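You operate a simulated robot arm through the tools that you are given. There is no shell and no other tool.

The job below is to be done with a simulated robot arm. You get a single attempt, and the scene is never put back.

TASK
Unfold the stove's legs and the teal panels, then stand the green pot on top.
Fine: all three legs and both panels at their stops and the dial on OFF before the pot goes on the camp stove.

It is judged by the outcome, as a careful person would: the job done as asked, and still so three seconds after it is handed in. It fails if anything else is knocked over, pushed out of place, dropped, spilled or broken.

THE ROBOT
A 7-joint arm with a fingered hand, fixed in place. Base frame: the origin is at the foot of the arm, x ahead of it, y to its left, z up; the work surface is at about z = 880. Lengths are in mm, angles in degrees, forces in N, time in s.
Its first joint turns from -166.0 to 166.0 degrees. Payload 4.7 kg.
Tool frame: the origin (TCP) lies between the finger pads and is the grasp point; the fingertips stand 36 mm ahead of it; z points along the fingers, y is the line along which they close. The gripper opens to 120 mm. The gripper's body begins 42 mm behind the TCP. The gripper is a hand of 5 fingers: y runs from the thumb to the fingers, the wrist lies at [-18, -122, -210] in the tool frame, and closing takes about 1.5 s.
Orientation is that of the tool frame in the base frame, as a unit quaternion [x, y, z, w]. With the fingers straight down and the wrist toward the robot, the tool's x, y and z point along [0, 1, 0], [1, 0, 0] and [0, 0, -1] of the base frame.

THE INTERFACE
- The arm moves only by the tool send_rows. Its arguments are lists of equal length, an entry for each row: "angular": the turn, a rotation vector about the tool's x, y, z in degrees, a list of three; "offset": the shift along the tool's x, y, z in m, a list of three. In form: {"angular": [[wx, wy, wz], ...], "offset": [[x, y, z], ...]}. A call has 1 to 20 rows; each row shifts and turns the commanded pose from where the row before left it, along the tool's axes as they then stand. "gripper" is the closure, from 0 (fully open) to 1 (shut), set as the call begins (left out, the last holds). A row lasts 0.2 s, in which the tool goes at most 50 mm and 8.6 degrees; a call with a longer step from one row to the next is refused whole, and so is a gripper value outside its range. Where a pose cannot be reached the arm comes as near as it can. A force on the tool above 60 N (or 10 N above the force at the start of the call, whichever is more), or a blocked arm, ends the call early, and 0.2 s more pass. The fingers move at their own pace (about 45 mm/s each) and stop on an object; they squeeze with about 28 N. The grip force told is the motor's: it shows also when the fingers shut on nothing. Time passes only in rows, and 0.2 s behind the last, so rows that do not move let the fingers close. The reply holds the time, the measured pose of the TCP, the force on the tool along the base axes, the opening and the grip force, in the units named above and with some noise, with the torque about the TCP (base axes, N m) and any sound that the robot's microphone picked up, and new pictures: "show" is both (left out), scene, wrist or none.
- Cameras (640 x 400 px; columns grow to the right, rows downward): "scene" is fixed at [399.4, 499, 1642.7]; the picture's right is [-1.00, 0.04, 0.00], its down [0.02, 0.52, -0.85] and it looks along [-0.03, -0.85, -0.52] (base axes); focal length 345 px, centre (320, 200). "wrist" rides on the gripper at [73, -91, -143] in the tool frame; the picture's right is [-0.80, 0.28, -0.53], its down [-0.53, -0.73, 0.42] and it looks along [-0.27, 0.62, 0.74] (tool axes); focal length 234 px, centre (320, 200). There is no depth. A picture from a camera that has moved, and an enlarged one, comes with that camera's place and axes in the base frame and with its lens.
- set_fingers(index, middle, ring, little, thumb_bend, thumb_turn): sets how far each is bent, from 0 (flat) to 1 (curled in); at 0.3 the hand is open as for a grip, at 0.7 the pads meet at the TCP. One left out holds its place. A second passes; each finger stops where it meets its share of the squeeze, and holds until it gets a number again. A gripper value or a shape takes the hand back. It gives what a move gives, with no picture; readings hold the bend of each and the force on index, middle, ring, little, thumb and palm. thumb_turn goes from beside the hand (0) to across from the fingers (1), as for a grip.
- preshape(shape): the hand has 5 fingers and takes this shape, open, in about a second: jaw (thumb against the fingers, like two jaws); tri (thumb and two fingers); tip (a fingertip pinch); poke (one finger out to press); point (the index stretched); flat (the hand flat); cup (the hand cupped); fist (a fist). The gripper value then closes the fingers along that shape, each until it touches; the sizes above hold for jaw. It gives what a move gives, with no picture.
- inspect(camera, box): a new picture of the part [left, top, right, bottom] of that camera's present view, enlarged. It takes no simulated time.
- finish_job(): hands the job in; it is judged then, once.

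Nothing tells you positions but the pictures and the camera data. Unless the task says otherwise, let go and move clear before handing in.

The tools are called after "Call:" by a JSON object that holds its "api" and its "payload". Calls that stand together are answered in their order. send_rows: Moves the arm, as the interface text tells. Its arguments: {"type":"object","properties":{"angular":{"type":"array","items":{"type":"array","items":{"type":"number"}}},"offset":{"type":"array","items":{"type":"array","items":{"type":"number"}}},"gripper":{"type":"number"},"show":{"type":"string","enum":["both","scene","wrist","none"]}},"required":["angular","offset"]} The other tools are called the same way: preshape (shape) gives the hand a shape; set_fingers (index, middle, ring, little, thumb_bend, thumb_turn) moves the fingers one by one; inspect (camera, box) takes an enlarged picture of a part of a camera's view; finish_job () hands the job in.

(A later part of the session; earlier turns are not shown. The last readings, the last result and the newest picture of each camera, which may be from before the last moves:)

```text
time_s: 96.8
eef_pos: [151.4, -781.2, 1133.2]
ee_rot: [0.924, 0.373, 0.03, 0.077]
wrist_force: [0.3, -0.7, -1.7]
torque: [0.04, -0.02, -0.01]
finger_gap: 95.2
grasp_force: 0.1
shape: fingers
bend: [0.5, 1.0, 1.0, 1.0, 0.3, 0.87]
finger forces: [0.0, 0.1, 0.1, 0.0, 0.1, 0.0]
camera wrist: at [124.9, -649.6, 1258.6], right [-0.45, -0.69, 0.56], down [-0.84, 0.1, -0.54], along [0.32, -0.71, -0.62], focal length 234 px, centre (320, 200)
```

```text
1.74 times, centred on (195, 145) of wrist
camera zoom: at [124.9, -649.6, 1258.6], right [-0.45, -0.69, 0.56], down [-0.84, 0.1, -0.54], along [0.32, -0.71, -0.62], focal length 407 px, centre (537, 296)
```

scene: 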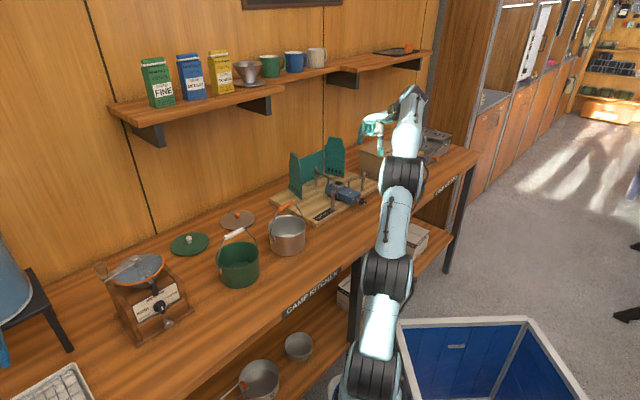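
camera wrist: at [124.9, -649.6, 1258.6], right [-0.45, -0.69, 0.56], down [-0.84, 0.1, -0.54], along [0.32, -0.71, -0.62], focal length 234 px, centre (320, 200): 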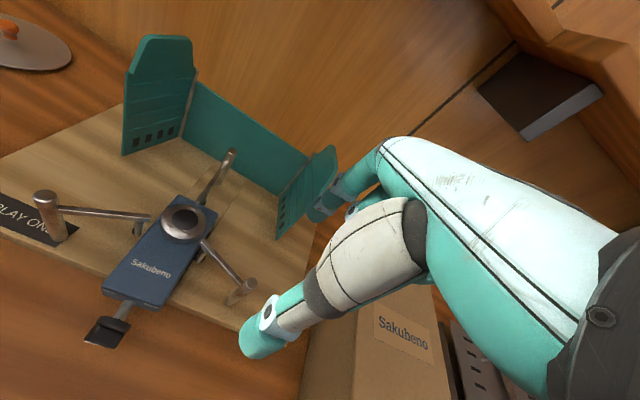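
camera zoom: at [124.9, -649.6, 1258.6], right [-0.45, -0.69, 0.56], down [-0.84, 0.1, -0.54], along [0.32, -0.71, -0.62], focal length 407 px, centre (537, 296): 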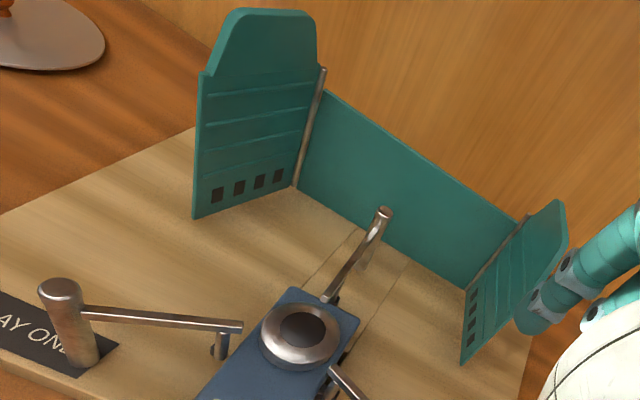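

All legs and both panels are open at their stops and the dial is on OFF; tripod centre is about (277, -744). Next I'll reopen the hand and go look at the green pot and its bail handle.

Call:
{"api": "send_rows", "payload": {"angular": [[0, 0, 0], [0, 0, 0], [0, 0, 0], [0, 0, 0], [0, 0, 0], [4.75, 0, 0], [4.75, 0, 0], [0, 0, -6.33], [0, 0, -6.33], [0, 0, -6.33]], "offset": [[0.0249, -0.024, -0.0156], [0.0249, -0.024, -0.0156], [0.0249, -0.024, -0.0156], [0.0249, -0.024, -0.0156], [0.0249, -0.024, -0.0156], [0, 0, 0], [0, 0, 0], [0, 0, 0], [0, 0, 0], [0, 0, 0]], "show": "none"}}

Call:
{"api": "preshape", "payload": {"shape": "jaw"}}

Call:
{"api": "send_rows", "payload": {"angular": [[0, 0, 0], [0, 0, 0], [0, 0, 0], [0, 0, 0], [0, 0, 0], [0, 0, 0], [0, 0, 0], [0, 0, 0], [0, 0, 0], [0, 0, 0]], "offset": [[0.0345, 0.0219, 0.003], [0.0345, 0.0219, 0.003], [0.0345, 0.0219, 0.003], [0.0345, 0.0219, 0.003], [0.0345, 0.0219, 0.003], [0.0345, 0.0219, 0.003], [0.0345, 0.0219, 0.003], [0.0345, 0.0219, 0.003], [0.0345, 0.0219, 0.003], [0.0345, 0.0219, 0.003]]}}

```text
time_s: 99.0
eef_pos: [151.5, -600.7, 1191.7]
ee_rot: [0.853, 0.522, -0.001, 0.001]
wrist_force: [0.1, 0.2, 0.9]
torque: [-0.05, 0.04, 0.0]
finger_gap: 94.6
grasp_force: 0.0
shape: fingers
bend: [0.5, 1.0, 1.0, 1.0, 0.3, 0.87]
finger forces: [0.0, 0.0, 0.0, 0.0, 0.1, 0.0]
```

```text
time_s: 99.9
eef_pos: [151.5, -601.6, 1192.5]
ee_rot: [0.854, 0.521, 0.0, 0.001]
wrist_force: [0.1, -0.8, -0.1]
torque: [-0.01, 0.03, -0.02]
finger_gap: 119.9
grasp_force: 0.0
shape: jaw
bend: [0.3, 0.3, 0.3, 0.3, 0.3, 0.97]
finger forces: [0.1, 0.0, 0.0, 0.0, 0.1, 0.0]
```

```text
time_s: 102.1
eef_pos: [503.9, -392.0, 1161.8]
ee_rot: [0.853, 0.521, 0.001, 0.001]
wrist_force: [0.3, 0.2, -0.1]
torque: [0.02, -0.01, -0.01]
finger_gap: 119.9
grasp_force: 0.1
shape: jaw
bend: [0.3, 0.3, 0.3, 0.3, 0.3, 0.98]
finger forces: [0.0, 0.0, 0.1, 0.1, 0.0, 0.1]
camera wrist: at [456.6, -286.3, 1305.3], right [-0.12, -0.84, 0.53], down [-0.89, -0.14, -0.43], along [0.43, -0.52, -0.74], focal length 234 px, centre (320, 200)
```

scene: 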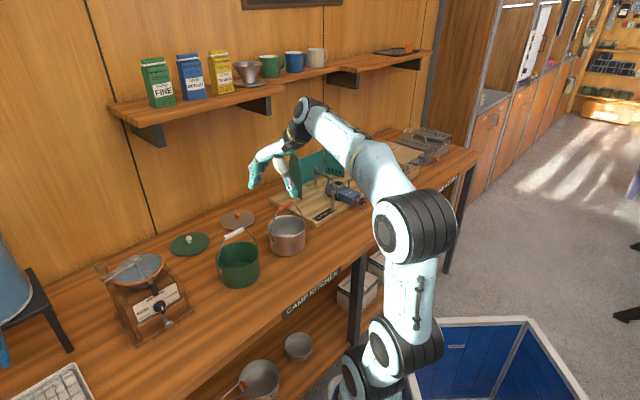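
wrist: 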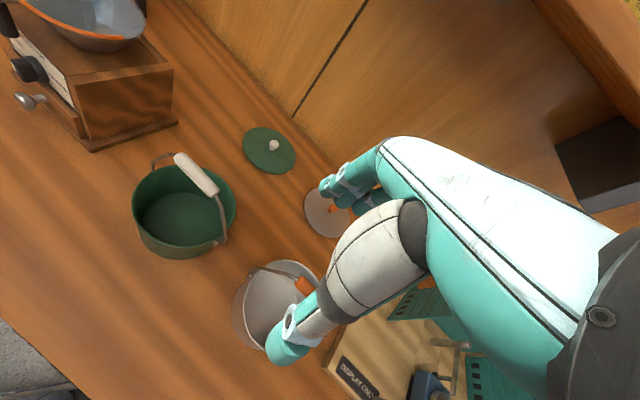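

Call:
{"api": "inspect", "payload": {"camera": "wrist", "box": [115, 130, 255, 270]}}

Call:
{"api": "inspect", "payload": {"camera": "scene", "box": [205, 220, 275, 295]}}

Call:
{"api": "inspect", "payload": {"camera": "wrist", "box": [220, 240, 350, 370]}}

```text
2.86 times, centred on (185, 200) of wrist
camera zoom: at [456.6, -286.3, 1305.3], right [-0.12, -0.84, 0.53], down [-0.89, -0.14, -0.43], along [0.43, -0.52, -0.74], focal length 669 px, centre (706, 200)
```

zoom: 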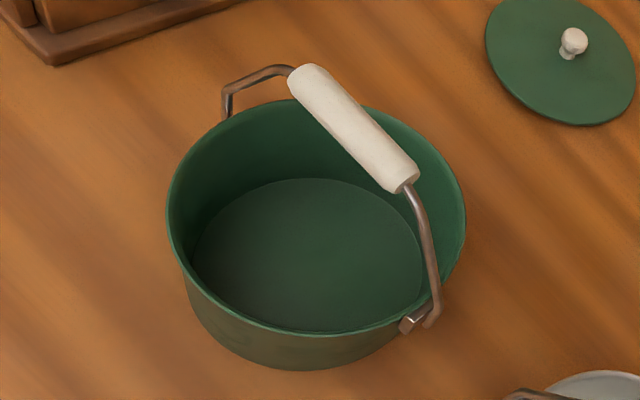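

```text
5.33 times, centred on (240, 258) of scene
camera zoom: at [399.4, 499.0, 1642.7], right [-1.0, 0.04, 0.0], down [0.02, 0.52, -0.85], along [-0.03, -0.85, -0.52], focal length 1839 px, centre (747, -107)
```

zoom: 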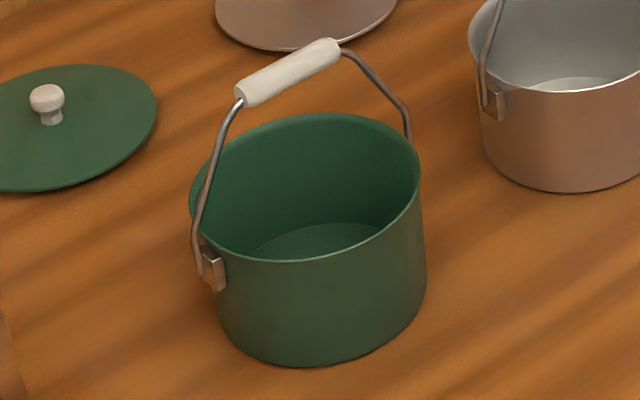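

```text
3.08 times, centred on (285, 305) of wrist
camera zoom: at [456.6, -286.3, 1305.3], right [-0.12, -0.84, 0.53], down [-0.89, -0.14, -0.43], along [0.43, -0.52, -0.74], focal length 720 px, centre (428, -123)
```

zoom: 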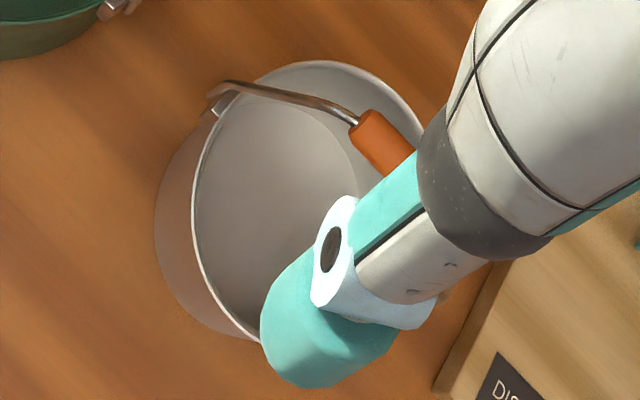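

The green pot stands at about (618, -300) with its bail upright; the white grip is centred near (615, -302, 1043) with its axis at about 42° in plan. I'll align the hand across the grip and move above it.

Call:
{"api": "send_rows", "payload": {"angular": [[0, 0, 7], [0, 0, 7], [0, 0, 7], [0, 0, 0], [0, 0, 0], [0, 0, 0], [0, 0, 0]], "offset": [[0, 0, 0], [0, 0, 0], [0, 0, 0], [0.0357, 0.0019, 0], [0.0357, 0.0019, 0], [0.0357, 0.0019, 0], [0.0357, 0.0019, 0]]}}

Call:
{"api": "inspect", "payload": {"camera": "wrist", "box": [230, 130, 440, 350]}}

Call:
{"api": "inspect", "payload": {"camera": "scene", "box": [190, 140, 300, 295]}}

```text
time_s: 103.7
eef_pos: [614.4, -305.5, 1162.1]
ee_rot: [0.934, 0.356, 0.0, 0.0]
wrist_force: [-0.3, -0.2, 0.8]
torque: [-0.03, 0.0, 0.01]
finger_gap: 119.8
grasp_force: 0.1
shape: jaw
bend: [0.3, 0.3, 0.3, 0.3, 0.3, 0.98]
finger forces: [0.0, 0.0, 0.0, 0.0, 0.1, 0.0]
camera wrist: at [608.3, -187.7, 1305.9], right [-0.41, -0.74, 0.53], down [-0.88, 0.19, -0.43], along [0.22, -0.64, -0.74], focal length 234 px, centre (320, 200)
```

scene: 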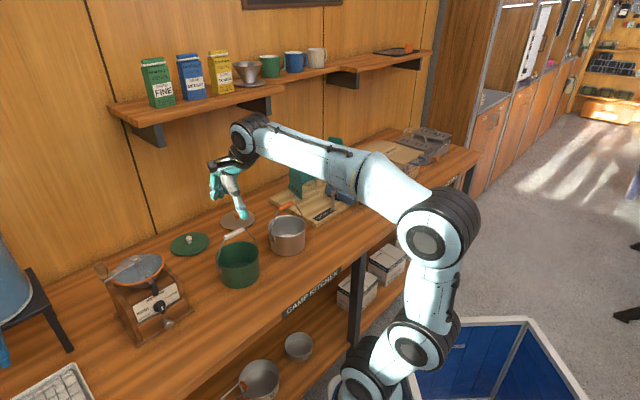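
wrist: 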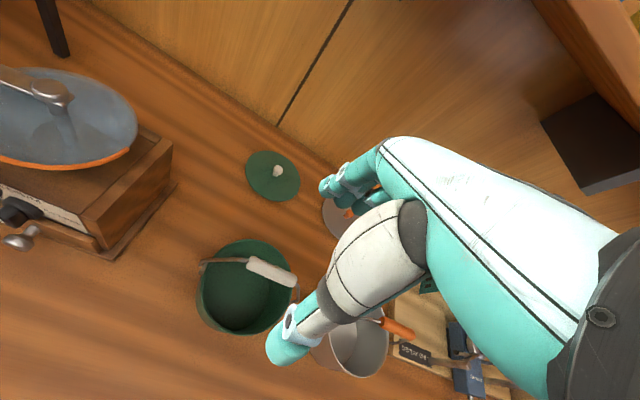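

```text
1.82 times, centred on (335, 240) of wrist
camera zoom: at [608.3, -187.7, 1305.9], right [-0.41, -0.74, 0.53], down [-0.88, 0.19, -0.43], along [0.22, -0.64, -0.74], focal length 426 px, centre (293, 127)
```

zoom: 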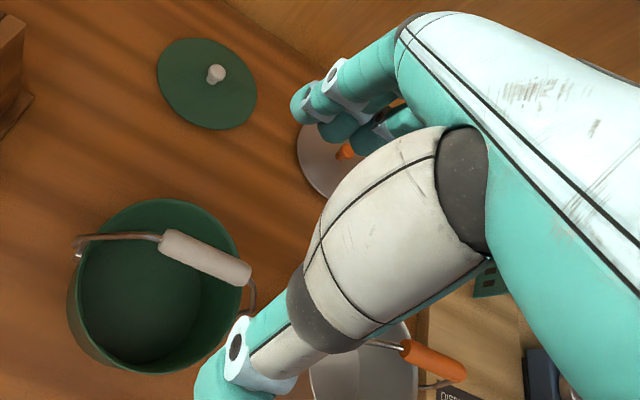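

```text
2.58 times, centred on (245, 218) of scene
camera zoom: at [399.4, 499.0, 1642.7], right [-1.0, 0.04, 0.0], down [0.02, 0.52, -0.85], along [-0.03, -0.85, -0.52], focal length 890 px, centre (514, 155)
```

zoom: 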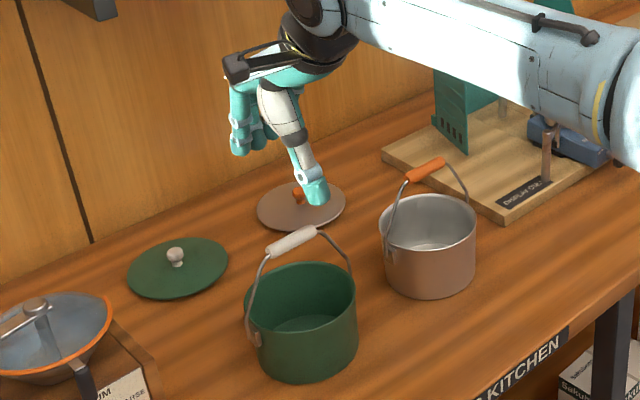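

The hand is centred over the grip. Descending with the hand open, straddling the bail grip.

Call:
{"api": "send_rows", "payload": {"angular": [[0, 0, -3.3], [0, 0, 0], [0, 0, 0], [0, 0, 0]], "offset": [[0, 0, 0.03], [0, 0, 0.03], [0, 0, 0.03], [0, 0, 0.016]], "show": "none"}}

Call:
{"api": "inspect", "payload": {"camera": "wrist", "box": [230, 130, 440, 350]}}

Call:
{"api": "inspect", "payload": {"camera": "scene", "box": [195, 190, 285, 295]}}

```text
time_s: 104.7
eef_pos: [613.1, -303.7, 1054.5]
ee_rot: [0.923, 0.385, 0.0, 0.0]
wrist_force: [-0.2, -0.4, 0.5]
torque: [0.01, -0.03, 0.0]
finger_gap: 120.1
grasp_force: 0.0
shape: jaw
bend: [0.3, 0.3, 0.3, 0.3, 0.3, 0.98]
finger forces: [0.1, 0.1, 0.0, 0.1, 0.0, 0.0]
```

```text
1.82 times, centred on (335, 240) of wrist
camera zoom: at [600.3, -188.0, 1198.2], right [-0.37, -0.77, 0.53], down [-0.89, 0.14, -0.43], along [0.25, -0.63, -0.74], focal length 426 px, centre (293, 127)
```

zoom: 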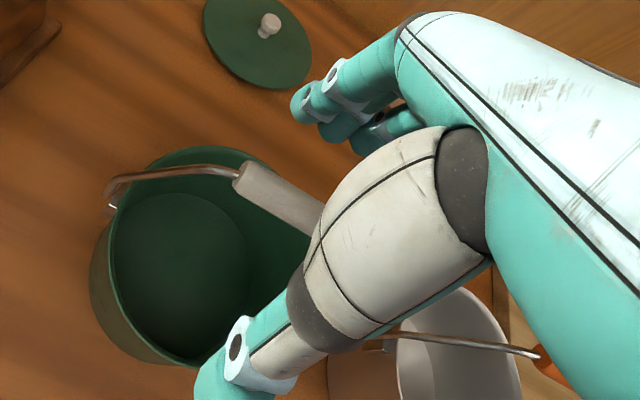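

```text
3.81 times, centred on (240, 242) of scene
camera zoom: at [399.4, 499.0, 1642.7], right [-1.0, 0.04, 0.0], down [0.02, 0.52, -0.85], along [-0.03, -0.85, -0.52], focal length 1314 px, centre (625, 38)
```

zoom: 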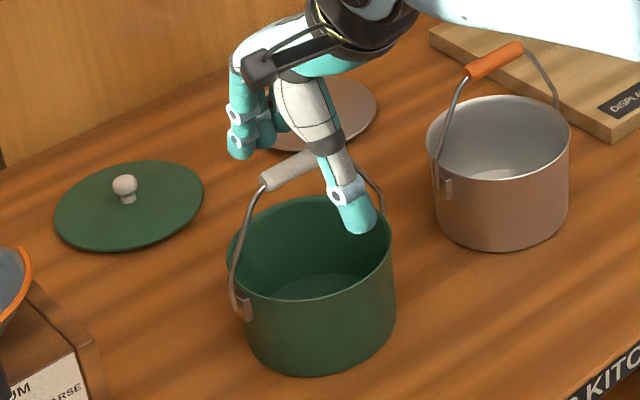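

Call:
{"api": "send_rows", "payload": {"angular": [[0, 0, 0], [0, 0, 0]], "offset": [[0.001, 0, 0.01], [0, 0, 0.008]], "show": "none"}}

Call:
{"api": "inspect", "payload": {"camera": "wrist", "box": [230, 130, 440, 350]}}

Call:
{"api": "inspect", "payload": {"camera": "scene", "box": [205, 210, 275, 290]}}

```text
time_s: 105.3
eef_pos: [613.8, -303.7, 1037.1]
ee_rot: [0.923, 0.384, 0.0, 0.001]
wrist_force: [-0.3, 1.0, -0.2]
torque: [-0.02, -0.01, 0.04]
finger_gap: 119.8
grasp_force: 0.1
shape: jaw
bend: [0.3, 0.3, 0.3, 0.3, 0.3, 0.98]
finger forces: [0.0, 0.1, 0.1, 0.1, 0.1, 0.1]
```

```text
1.82 times, centred on (335, 240) of wrist
camera zoom: at [600.9, -188.2, 1180.7], right [-0.37, -0.77, 0.53], down [-0.89, 0.14, -0.43], along [0.25, -0.63, -0.74], focal length 426 px, centre (293, 127)
```

zoom: 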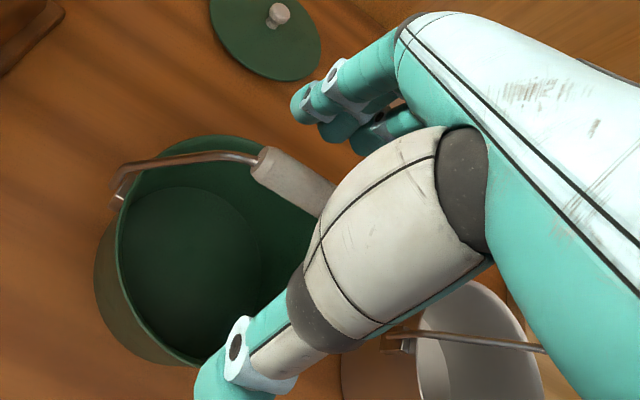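

```text
5.00 times, centred on (240, 250) of scene
camera zoom: at [399.4, 499.0, 1642.7], right [-1.0, 0.04, 0.0], down [0.02, 0.52, -0.85], along [-0.03, -0.85, -0.52], focal length 1724 px, centre (720, -50)
```

zoom: 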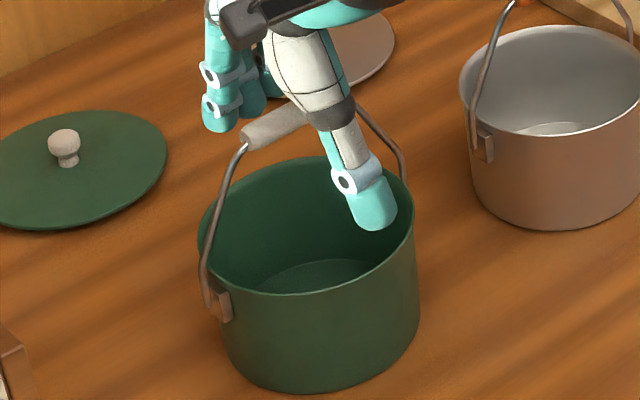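

The grip sits between thumb and fingers. Closing the hand on it.

Call:
{"api": "send_rows", "payload": {"angular": [[0, 0, 0], [0, 0, 0], [0, 0, 0], [0, 0, 0], [0, 0, 0], [0, 0, 0], [0, 0, 0], [0, 0, 0], [0, 0, 0], [0, 0, 0]], "offset": [[0, 0, 0], [0, 0, 0], [0, 0, 0], [0, 0, 0], [0, 0, 0], [0, 0, 0], [0, 0, 0], [0, 0, 0], [0, 0, 0], [0, 0, 0]], "gripper": 1.0, "show": "none"}}

Call:
{"api": "inspect", "payload": {"camera": "scene", "box": [205, 210, 275, 290]}}

Call:
{"api": "inspect", "payload": {"camera": "wrist", "box": [230, 130, 440, 350]}}

```text
time_s: 107.5
eef_pos: [614.1, -305.4, 1037.6]
ee_rot: [0.923, 0.384, 0.0, 0.001]
wrist_force: [0.2, -0.8, 0.0]
torque: [-0.03, -0.03, -0.02]
finger_gap: 0.0
grasp_force: 28.2
shape: jaw
bend: [0.7, 0.7, 0.7, 0.7, 0.65, 1.0]
finger forces: [3.6, 0.0, 0.0, 1.2, 5.8, 0.0]
```

```text
5.00 times, centred on (240, 250) of scene
camera zoom: at [399.4, 499.0, 1642.7], right [-1.0, 0.04, 0.0], down [0.02, 0.52, -0.85], along [-0.03, -0.85, -0.52], focal length 1724 px, centre (720, -50)
```

zoom: 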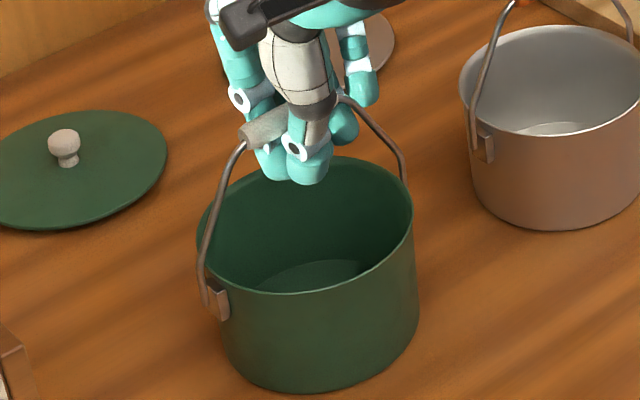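

```text
1.82 times, centred on (335, 240) of wrist
camera zoom: at [600.9, -188.2, 1180.6], right [-0.37, -0.77, 0.53], down [-0.89, 0.14, -0.43], along [0.25, -0.63, -0.74], focal length 426 px, centre (293, 127)
```

zoom: 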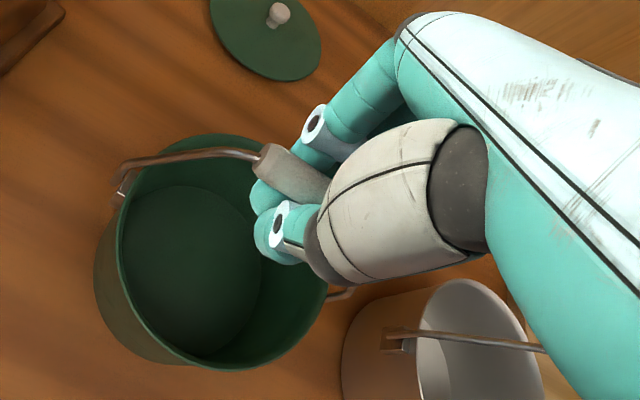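

The fingertips have closed around and under the grip. Lifting gently to test.

Call:
{"api": "send_rows", "payload": {"angular": [[0, 0, 0], [0, 0, 0], [0, 0, 0], [0, 0, 0]], "offset": [[0, 0, -0.008], [0, 0, -0.01], [0, 0, -0.012], [0, 0, -0.01]], "show": "none"}}

Call:
{"api": "inspect", "payload": {"camera": "scene", "box": [205, 200, 275, 290]}}

Call:
{"api": "inspect", "payload": {"camera": "wrist", "box": [200, 130, 440, 350]}}

```text
time_s: 108.5
eef_pos: [614.9, -303.9, 1078.8]
ee_rot: [0.923, 0.384, 0.0, 0.0]
wrist_force: [-0.6, -0.1, -2.4]
torque: [-0.02, -0.01, 0.01]
finger_gap: 0.0
grasp_force: 27.9
shape: jaw
bend: [0.7, 0.7, 0.7, 0.7, 0.65, 1.0]
finger forces: [3.1, 0.1, 0.2, 0.4, 4.0, 0.1]
```

```text
4.44 times, centred on (240, 245) of scene
camera zoom: at [399.4, 499.0, 1642.7], right [-1.0, 0.04, 0.0], down [0.02, 0.52, -0.85], along [-0.03, -0.85, -0.52], focal length 1533 px, centre (676, 0)
```

zoom: 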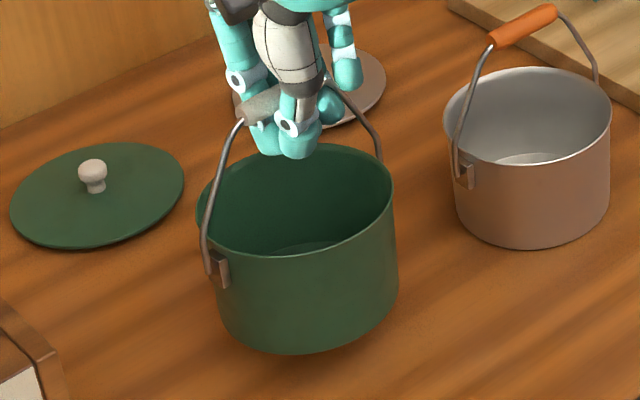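

```text
1.82 times, centred on (320, 240) of wrist
camera zoom: at [602.7, -187.8, 1221.2], right [-0.37, -0.77, 0.53], down [-0.89, 0.14, -0.43], along [0.25, -0.63, -0.74], focal length 426 px, centre (320, 127)
```

zoom: 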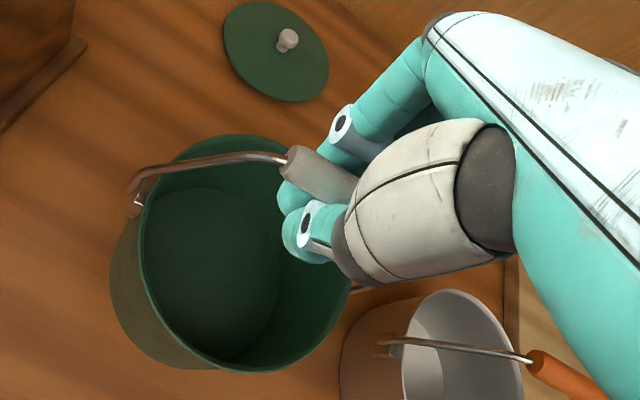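

The pot hangs level and weighs little (about 2.4 N). Raising it well clear of the grey pot's handle before carrying.

Call:
{"api": "send_rows", "payload": {"angular": [[0, 0, 0], [0, 0, 0], [0, 0, 0], [0, 0, 0], [0, 0, 0], [0, 0, 0], [0, 0, 0], [0, 0, 0]], "offset": [[0, 0, -0.012], [0, 0, -0.02], [0, 0, -0.025], [0, 0, -0.025], [0, 0, -0.025], [0, 0, -0.025], [0, 0, -0.015], [0, 0, -0.005]], "show": "scene"}}

```text
time_s: 110.3
eef_pos: [615.2, -303.7, 1228.8]
ee_rot: [0.923, 0.385, 0.001, 0.0]
wrist_force: [-0.3, 0.0, -2.5]
torque: [-0.03, 0.0, -0.01]
finger_gap: 0.0
grasp_force: 27.4
shape: jaw
bend: [0.7, 0.7, 0.7, 0.7, 0.65, 1.0]
finger forces: [3.1, 0.0, 0.2, 0.3, 3.8, 0.1]
```

scene: 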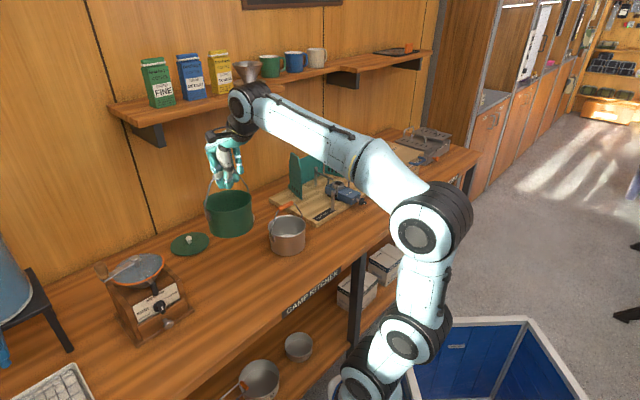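

Call:
{"api": "send_rows", "payload": {"angular": [[0, 0, 0], [0, 0, 0], [0, 0, 0], [0, 0, 0], [0, 0, 0], [0, 0, 0], [0, 0, 0], [0, 0, 0], [0, 0, 0], [0, 0, 0], [0, 0, 0], [0, 0, 0]], "offset": [[-0.007, -0.0055, 0], [-0.014, -0.011, 0], [-0.0171, -0.0133, 0], [-0.0171, -0.0133, 0], [-0.0171, -0.0133, 0], [-0.0171, -0.0133, 0], [-0.0171, -0.0133, 0], [-0.0171, -0.0133, 0], [-0.0171, -0.0133, 0], [-0.0171, -0.0133, 0], [-0.009, -0.007, 0], [-0.004, -0.003, 0]], "show": "none"}}

Call:
{"api": "send_rows", "payload": {"angular": [[0, 0, 0], [0, 0, 0], [0, 0, 0], [0, 0, 0], [0, 0, 0], [0, 0, 0], [0, 0, 0], [0, 0, 0], [0, 0, 0], [0, 0, 0], [0, 0, 0], [0, 0, 0], [0, 0, 0]], "offset": [[-0.008, 0.0005, 0], [-0.016, 0.001, 0], [-0.0231, 0.0014, 0], [-0.0231, 0.0014, 0], [-0.0231, 0.0014, 0], [-0.0231, 0.0014, 0], [-0.0231, 0.0014, 0], [-0.0231, 0.0014, 0], [-0.0231, 0.0014, 0], [-0.0231, 0.0014, 0], [-0.0231, 0.0014, 0], [-0.016, 0.001, 0], [-0.008, 0.0005, 0]], "show": "both"}}

```text
time_s: 112.9
eef_pos: [400.4, -330.4, 1228.6]
ee_rot: [0.923, 0.384, 0.001, 0.0]
wrist_force: [0.4, 0.2, -2.6]
torque: [0.0, -0.02, 0.03]
finger_gap: 0.1
grasp_force: 27.8
shape: jaw
bend: [0.7, 0.7, 0.7, 0.7, 0.65, 1.0]
finger forces: [3.1, 0.1, 0.4, 0.4, 3.5, 0.1]
```

```text
time_s: 115.7
eef_pos: [230.6, -523.9, 1228.3]
ee_rot: [0.923, 0.385, 0.0, 0.001]
wrist_force: [-1.0, 0.1, -1.3]
torque: [-0.02, 0.0, 0.0]
finger_gap: 0.0
grasp_force: 28.4
shape: jaw
bend: [0.7, 0.7, 0.7, 0.7, 0.65, 1.0]
finger forces: [3.1, 0.0, 0.4, 0.2, 3.4, 0.0]
camera wrist: at [217.4, -407.5, 1372.3], right [-0.37, -0.77, 0.53], down [-0.89, 0.14, -0.43], along [0.25, -0.63, -0.74], focal length 234 px, centre (320, 200)
```

scene: 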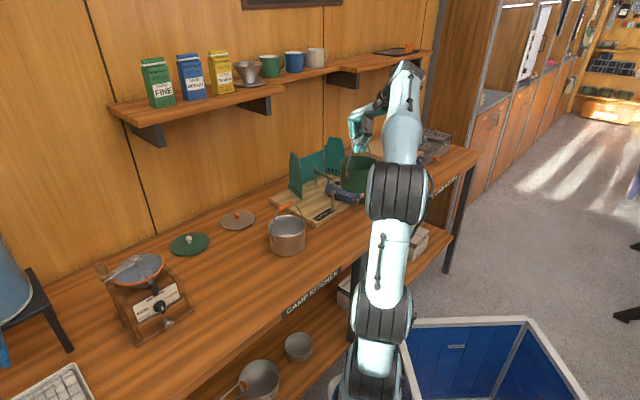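
wrist: 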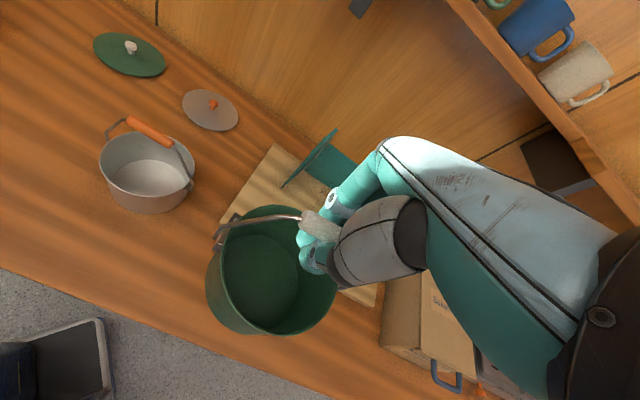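

Call:
{"api": "inspect", "payload": {"camera": "wrist", "box": [190, 190, 350, 345]}}

Call:
{"api": "inspect", "payload": {"camera": "scene", "box": [310, 80, 430, 210]}}

```text
2.58 times, centred on (270, 268) of wrist
camera zoom: at [217.4, -407.5, 1372.3], right [-0.37, -0.77, 0.53], down [-0.89, 0.14, -0.43], along [0.25, -0.63, -0.74], focal length 604 px, centre (449, 26)
```

zoom: 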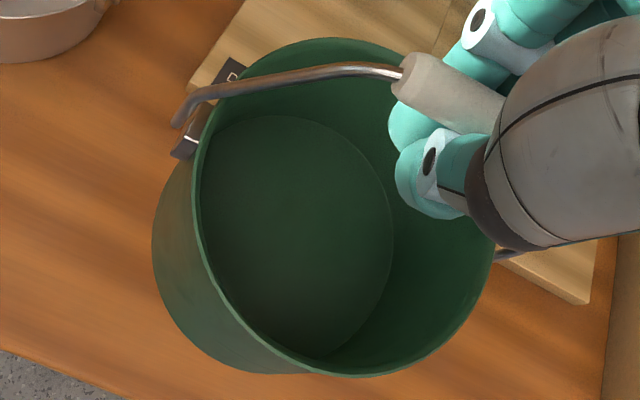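

```text
3.08 times, centred on (370, 145) of scene
camera zoom: at [399.4, 499.0, 1642.7], right [-1.0, 0.04, 0.0], down [0.02, 0.52, -0.85], along [-0.03, -0.85, -0.52], focal length 1061 px, centre (166, 369)
```

zoom: 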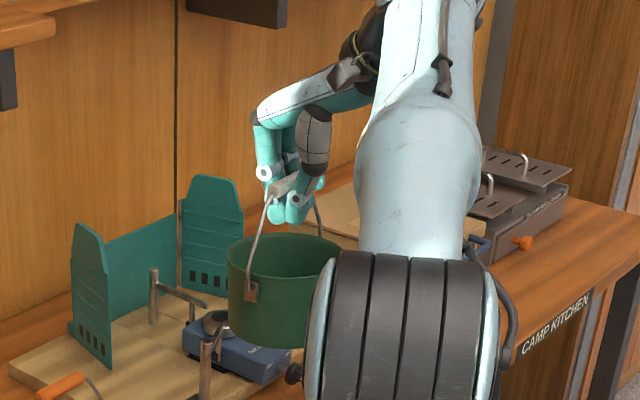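

Pot is centred about 8 mm off the TCP. I'll lower it a bit and carry it over the stove with ~35 mm clearance above the leg posts.

Call:
{"api": "send_rows", "payload": {"angular": [[0, 0, 0], [0, 0, 0], [0, 0, 0], [0, 0, 0], [0, 0, 0], [0, 0, 0], [0, 0, 0], [0, 0, 0], [0, 0, 0], [0, 0, 0], [0, 0, 0], [0, 0, 0], [0, 0, 0], [0, 0, 0], [0, 0, 0], [0, 0, 0]], "offset": [[0, 0, 0.01], [0, 0, 0.015], [-0.003, 0.0045, 0.005], [-0.007, 0.011, 0], [-0.0114, 0.0179, 0], [-0.0114, 0.0179, 0], [-0.0114, 0.0179, 0], [-0.0114, 0.0179, 0], [-0.0114, 0.0179, 0], [-0.0114, 0.0179, 0], [-0.0114, 0.0179, 0], [-0.0114, 0.0179, 0], [-0.0114, 0.0179, 0], [-0.0086, 0.0137, 0], [-0.004, 0.0066, 0], [0, 0, 0]], "show": "both"}}

Call:
{"api": "inspect", "payload": {"camera": "scene", "box": [290, 85, 390, 210]}}

Call:
{"api": "inspect", "payload": {"camera": "wrist", "box": [170, 150, 360, 350]}}

```text
time_s: 119.1
eef_pos: [283.0, -750.7, 1200.6]
ee_rot: [0.923, 0.384, 0.001, 0.001]
wrist_force: [0.6, -0.1, -2.3]
torque: [-0.03, 0.0, -0.01]
finger_gap: 0.1
grasp_force: 28.2
shape: jaw
bend: [0.7, 0.7, 0.7, 0.7, 0.66, 1.0]
finger forces: [3.1, 0.1, 0.2, 0.3, 3.4, 0.1]
camera wrist: at [269.3, -634.8, 1343.7], right [-0.37, -0.77, 0.53], down [-0.89, 0.14, -0.43], along [0.25, -0.63, -0.74], focal length 234 px, centre (320, 200)
```

scene: 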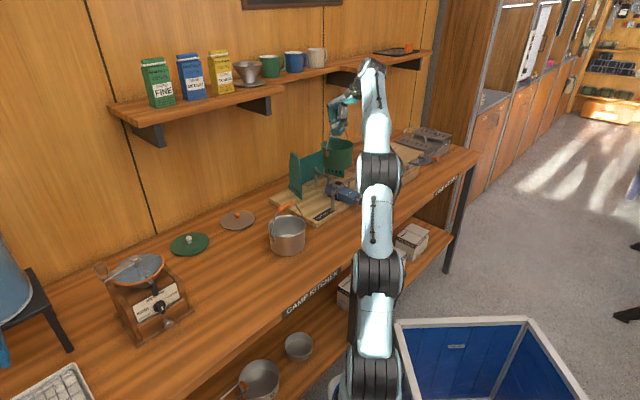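
wrist: 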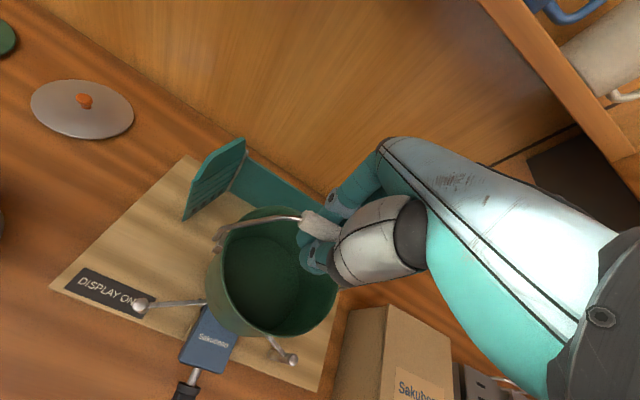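

```text
3.20 times, centred on (340, 148) of scene
camera zoom: at [399.4, 499.0, 1642.7], right [-1.0, 0.04, 0.0], down [0.02, 0.52, -0.85], along [-0.03, -0.85, -0.52], focal length 1104 px, centre (256, 368)
```

zoom: 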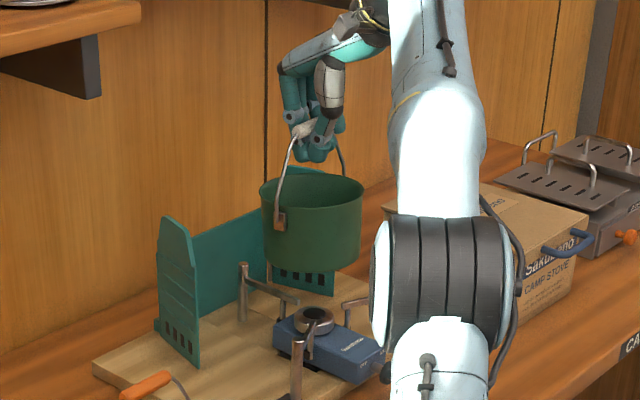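

```text
2.00 times, centred on (265, 250) of wrist
camera zoom: at [269.3, -634.8, 1343.7], right [-0.37, -0.77, 0.53], down [-0.89, 0.14, -0.43], along [0.25, -0.63, -0.74], focal length 468 px, centre (430, 100)
```

zoom: 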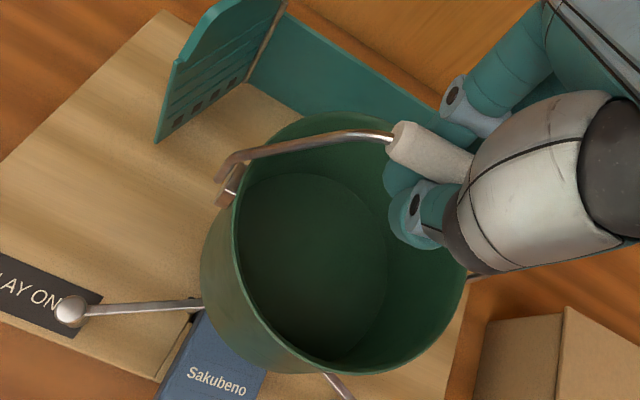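

The pot hangs directly over the tripod centre. Lowering it in steps while watching the load.

Call:
{"api": "send_rows", "payload": {"angular": [[0, 0, 0], [0, 0, 0], [0, 0, 0], [0, 0, 0], [0, 0, 0]], "offset": [[0, 0, 0.006], [0, 0, 0.01], [0, 0, 0.01], [0, 0, 0.01], [0, 0, 0.004]], "show": "none"}}

Call:
{"api": "inspect", "payload": {"camera": "scene", "box": [300, 110, 385, 205]}}

```text
time_s: 120.3
eef_pos: [281.8, -752.2, 1158.8]
ee_rot: [0.924, 0.384, 0.0, 0.001]
wrist_force: [0.1, -0.3, -1.7]
torque: [-0.02, 0.02, -0.01]
finger_gap: 0.0
grasp_force: 27.8
shape: jaw
bend: [0.7, 0.7, 0.7, 0.7, 0.66, 1.0]
finger forces: [2.9, 0.0, 0.3, 0.3, 3.5, 0.0]
```

```text
4.21 times, centred on (342, 158) of scene
camera zoom: at [399.4, 499.0, 1642.7], right [-1.0, 0.04, 0.0], down [0.02, 0.52, -0.85], along [-0.03, -0.85, -0.52], focal length 1452 px, centre (225, 379)
```

zoom: 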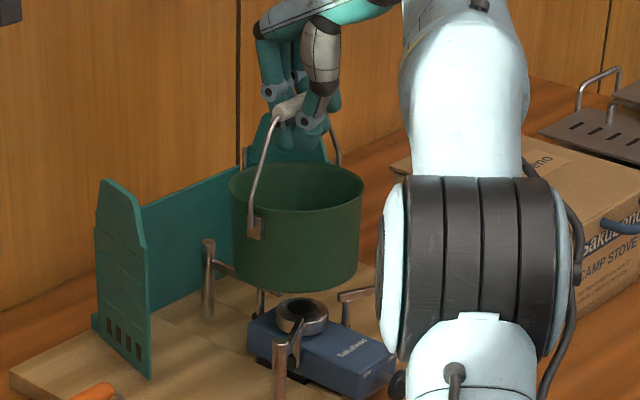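

Call:
{"api": "send_rows", "payload": {"angular": [[0, 0, 0], [0, 0, 0], [0, 0, 0]], "offset": [[0, 0, 0.005], [0, 0, 0.005], [0, 0, 0.003]], "show": "none"}}

Call:
{"api": "send_rows", "payload": {"angular": [[0, 0, 0], [0, 0, 0]], "offset": [[0, 0, 0.003], [0, 0, 0.003]], "show": "none"}}

Call:
{"api": "inspect", "payload": {"camera": "scene", "box": [300, 110, 385, 205]}}

```text
time_s: 121.1
eef_pos: [281.1, -751.4, 1145.9]
ee_rot: [0.923, 0.385, 0.001, 0.0]
wrist_force: [0.5, 0.5, -1.8]
torque: [0.0, 0.04, -0.02]
finger_gap: 0.0
grasp_force: 27.8
shape: jaw
bend: [0.7, 0.7, 0.7, 0.7, 0.66, 1.0]
finger forces: [3.1, 0.0, 0.4, 0.3, 3.6, 0.1]
```

```text
time_s: 121.7
eef_pos: [281.7, -751.5, 1139.5]
ee_rot: [0.923, 0.384, 0.001, 0.001]
wrist_force: [-0.8, -0.1, -2.4]
torque: [0.0, 0.07, 0.0]
finger_gap: 0.0
grasp_force: 28.0
shape: jaw
bend: [0.7, 0.7, 0.7, 0.7, 0.66, 1.0]
finger forces: [3.0, 0.0, 0.4, 0.3, 3.6, 0.0]
```

```text
4.21 times, centred on (342, 158) of scene
camera zoom: at [399.4, 499.0, 1642.7], right [-1.0, 0.04, 0.0], down [0.02, 0.52, -0.85], along [-0.03, -0.85, -0.52], focal length 1452 px, centre (225, 379)
```

zoom: 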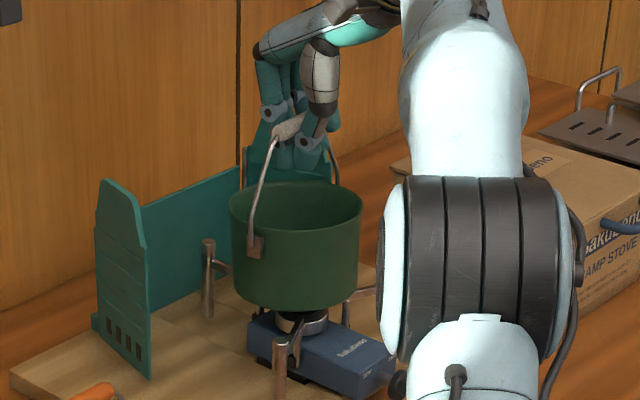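

Call:
{"api": "send_rows", "payload": {"angular": [[0, 0, 0], [0, 0, 0]], "offset": [[0, 0, 0.003], [0, 0, 0.002]], "show": "none"}}

Call:
{"api": "send_rows", "payload": {"angular": [[0, 0, 0], [0, 0, 0]], "offset": [[0, 0, 0.003], [0, 0, 0.002]], "show": "none"}}

Call:
{"api": "inspect", "payload": {"camera": "scene", "box": [305, 140, 375, 205]}}

```text
time_s: 122.3
eef_pos: [281.6, -751.5, 1135.1]
ee_rot: [0.923, 0.384, 0.0, 0.001]
wrist_force: [0.7, -0.5, -1.8]
torque: [0.01, -0.01, 0.01]
finger_gap: 0.0
grasp_force: 27.8
shape: jaw
bend: [0.7, 0.7, 0.7, 0.7, 0.66, 1.0]
finger forces: [3.0, 0.1, 0.3, 0.3, 3.5, 0.1]
```

```text
time_s: 122.9
eef_pos: [281.0, -750.9, 1129.8]
ee_rot: [0.923, 0.384, 0.0, -0.001]
wrist_force: [-0.5, -0.2, -2.1]
torque: [-0.01, 0.01, 0.01]
finger_gap: 0.2
grasp_force: 28.2
shape: jaw
bend: [0.7, 0.7, 0.7, 0.7, 0.66, 1.0]
finger forces: [0.8, 0.0, 0.3, 0.2, 1.4, 0.0]
```

```text
6.15 times, centred on (340, 172) of scene
camera zoom: at [399.4, 499.0, 1642.7], right [-1.0, 0.04, 0.0], down [0.02, 0.52, -0.85], along [-0.03, -0.85, -0.52], focal length 2122 px, centre (197, 369)
```

zoom: 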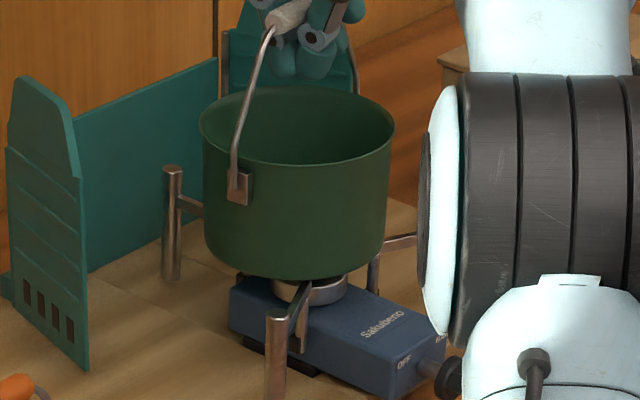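

Call:
{"api": "send_rows", "payload": {"angular": [[0, 0, 0], [0, 0, 0]], "offset": [[0, 0, 0.002], [0, 0, 0.001]], "show": "none"}}

Call:
{"api": "send_rows", "payload": {"angular": [[0, 0, 0], [0, 0, 0]], "offset": [[0, 0, 0.002], [0, 0, 0.001]], "show": "none"}}

Call:
{"api": "inspect", "payload": {"camera": "scene", "box": [305, 140, 375, 205]}}

Call:
{"api": "inspect", "payload": {"camera": "wrist", "box": [170, 150, 360, 350]}}

```text
time_s: 123.5
eef_pos: [281.4, -751.1, 1127.8]
ee_rot: [0.923, 0.384, 0.0, 0.0]
wrist_force: [-0.7, 0.4, 0.5]
torque: [-0.01, 0.02, -0.01]
finger_gap: 0.0
grasp_force: 28.4
shape: jaw
bend: [0.7, 0.7, 0.7, 0.7, 0.66, 1.0]
finger forces: [0.2, 0.0, 0.0, 0.6, 0.8, 0.0]
```

```text
time_s: 124.1
eef_pos: [281.4, -752.0, 1124.0]
ee_rot: [0.923, 0.384, 0.0, 0.001]
wrist_force: [-1.1, 0.4, 1.0]
torque: [-0.03, 0.03, -0.02]
finger_gap: 0.0
grasp_force: 28.1
shape: jaw
bend: [0.7, 0.7, 0.7, 0.7, 0.66, 1.0]
finger forces: [0.0, 0.1, 0.1, 0.4, 0.6, 0.1]
```

```text
6.15 times, centred on (340, 172) of scene
camera zoom: at [399.4, 499.0, 1642.7], right [-1.0, 0.04, 0.0], down [0.02, 0.52, -0.85], along [-0.03, -0.85, -0.52], focal length 2122 px, centre (197, 369)
```

zoom: 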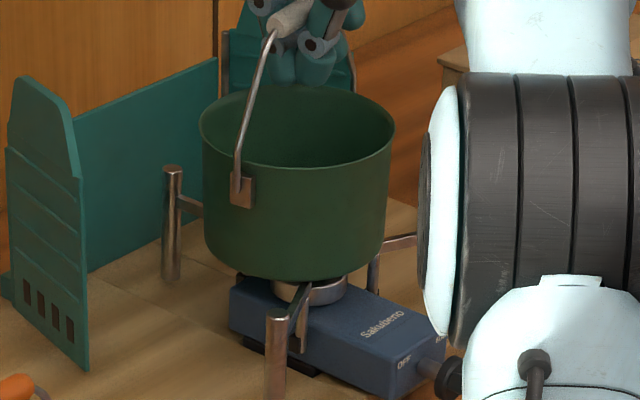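

```text
2.00 times, centred on (265, 250) of wrist
camera zoom: at [269.0, -635.6, 1268.1], right [-0.37, -0.77, 0.53], down [-0.89, 0.14, -0.43], along [0.25, -0.63, -0.74], focal length 468 px, centre (430, 100)
```

zoom: 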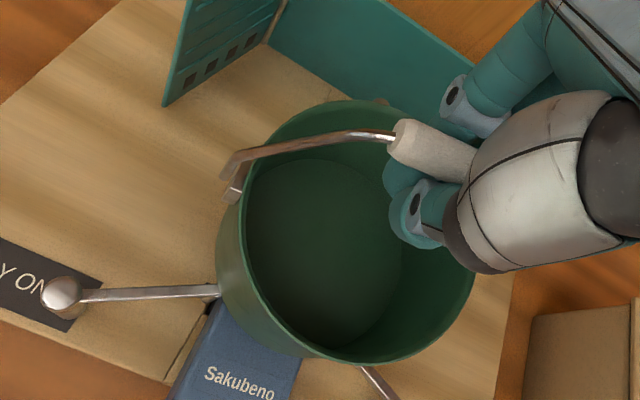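

The load is off the hand: the pot rests on the three legs, level. Opening the hand slowly to release the grip.

Call:
{"api": "send_rows", "payload": {"angular": [[0, 0, 0], [0, 0, 0], [0, 0, 0], [0, 0, 0], [0, 0, 0], [0, 0, 0], [0, 0, 0], [0, 0, 0], [0, 0, 0]], "offset": [[0, 0, 0], [0, 0, 0], [0, 0, 0], [0, 0, 0], [0, 0, 0], [0, 0, 0], [0, 0, 0], [0, 0, 0], [0, 0, 0]], "gripper": 0.0, "show": "none"}}

Call:
{"api": "inspect", "payload": {"camera": "scene", "box": [305, 120, 375, 205]}}

Call:
{"api": "inspect", "payload": {"camera": "wrist", "box": [170, 150, 400, 370]}}

```text
time_s: 126.1
eef_pos: [281.3, -752.1, 1124.8]
ee_rot: [0.923, 0.384, 0.001, 0.0]
wrist_force: [-0.3, -1.0, 0.8]
torque: [0.0, 0.02, 0.03]
finger_gap: 119.6
grasp_force: 0.1
shape: jaw
bend: [0.3, 0.3, 0.3, 0.3, 0.3, 0.98]
finger forces: [0.0, 0.1, 0.0, 0.0, 0.0, 0.1]
```

```text
4.71 times, centred on (340, 162) of scene
camera zoom: at [399.4, 499.0, 1642.7], right [-1.0, 0.04, 0.0], down [0.02, 0.52, -0.85], along [-0.03, -0.85, -0.52], focal length 1623 px, centre (226, 376)
```

zoom: 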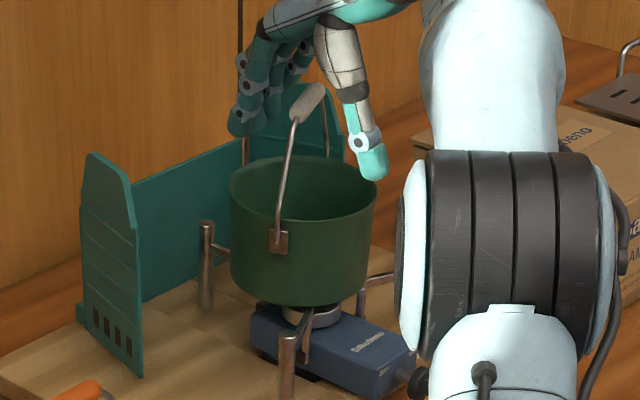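

```text
1.82 times, centred on (285, 260) of wrist
camera zoom: at [269.0, -635.6, 1268.0], right [-0.37, -0.77, 0.53], down [-0.89, 0.14, -0.43], along [0.25, -0.63, -0.74], focal length 426 px, centre (384, 91)
```

zoom: 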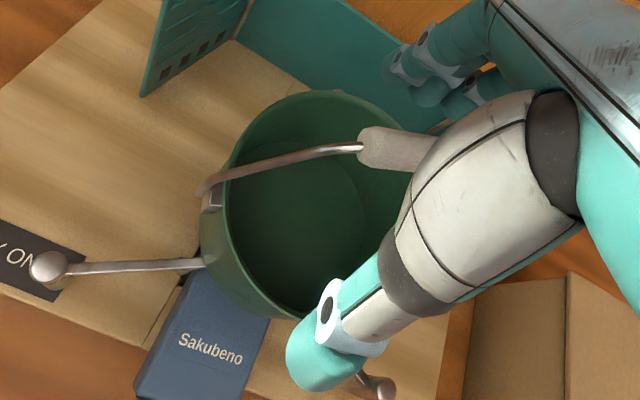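

Call:
{"api": "inspect", "payload": {"camera": "scene", "box": [315, 145, 370, 200]}}

```text
7.27 times, centred on (342, 172) of scene
camera zoom: at [399.4, 499.0, 1642.7], right [-1.0, 0.04, 0.0], down [0.02, 0.52, -0.85], along [-0.03, -0.85, -0.52], focal length 2508 px, centre (156, 400)
```

zoom: 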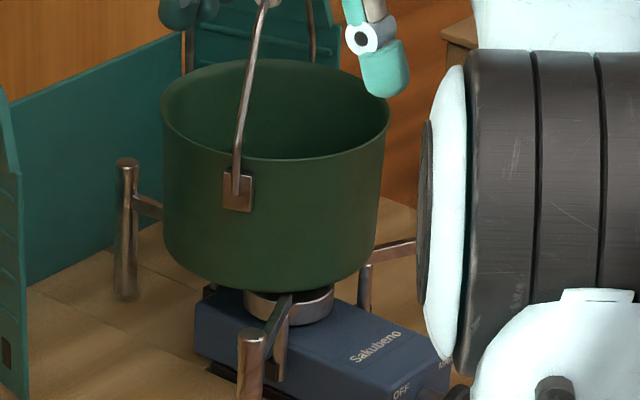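

The pot is level on the legs and the bail stays upright. Raising the open hand straight up, clear of the bail.

Call:
{"api": "send_rows", "payload": {"angular": [[0, 0, 0], [0, 0, 0], [0, 0, 0], [0, 0, 0], [0, 0, 0], [0, 0, 0]], "offset": [[0, 0, -0.01], [0, 0, -0.015], [0, 0, -0.02], [0, 0, -0.02], [0, 0, -0.02], [0, 0, -0.01]], "show": "none"}}

Call:
{"api": "inspect", "payload": {"camera": "scene", "box": [300, 105, 385, 205]}}

Call:
{"api": "inspect", "payload": {"camera": "wrist", "box": [140, 130, 400, 370]}}

```text
time_s: 127.5
eef_pos: [281.0, -751.1, 1218.0]
ee_rot: [0.923, 0.384, 0.001, 0.001]
wrist_force: [0.3, -0.7, 0.7]
torque: [-0.07, 0.05, 0.01]
finger_gap: 119.9
grasp_force: 0.1
shape: jaw
bend: [0.3, 0.3, 0.3, 0.3, 0.3, 0.98]
finger forces: [0.0, 0.0, 0.1, 0.0, 0.1, 0.0]
```

```text
4.00 times, centred on (342, 155) of scene
camera zoom: at [399.4, 499.0, 1642.7], right [-1.0, 0.04, 0.0], down [0.02, 0.52, -0.85], along [-0.03, -0.85, -0.52], focal length 1379 px, centre (230, 380)
```

zoom: 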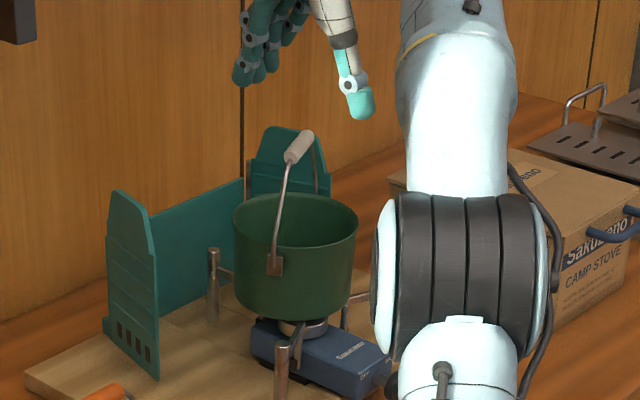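

```text
1.67 times, centred on (270, 250) of wrist
camera zoom: at [268.3, -635.6, 1362.0], right [-0.37, -0.77, 0.53], down [-0.89, 0.14, -0.43], along [0.25, -0.63, -0.74], focal length 390 px, centre (403, 117)
```

zoom: 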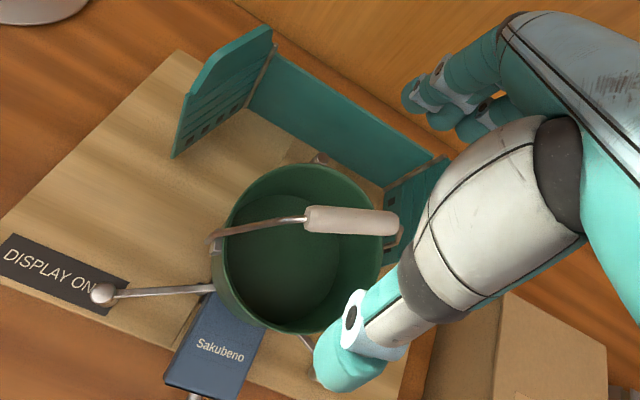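

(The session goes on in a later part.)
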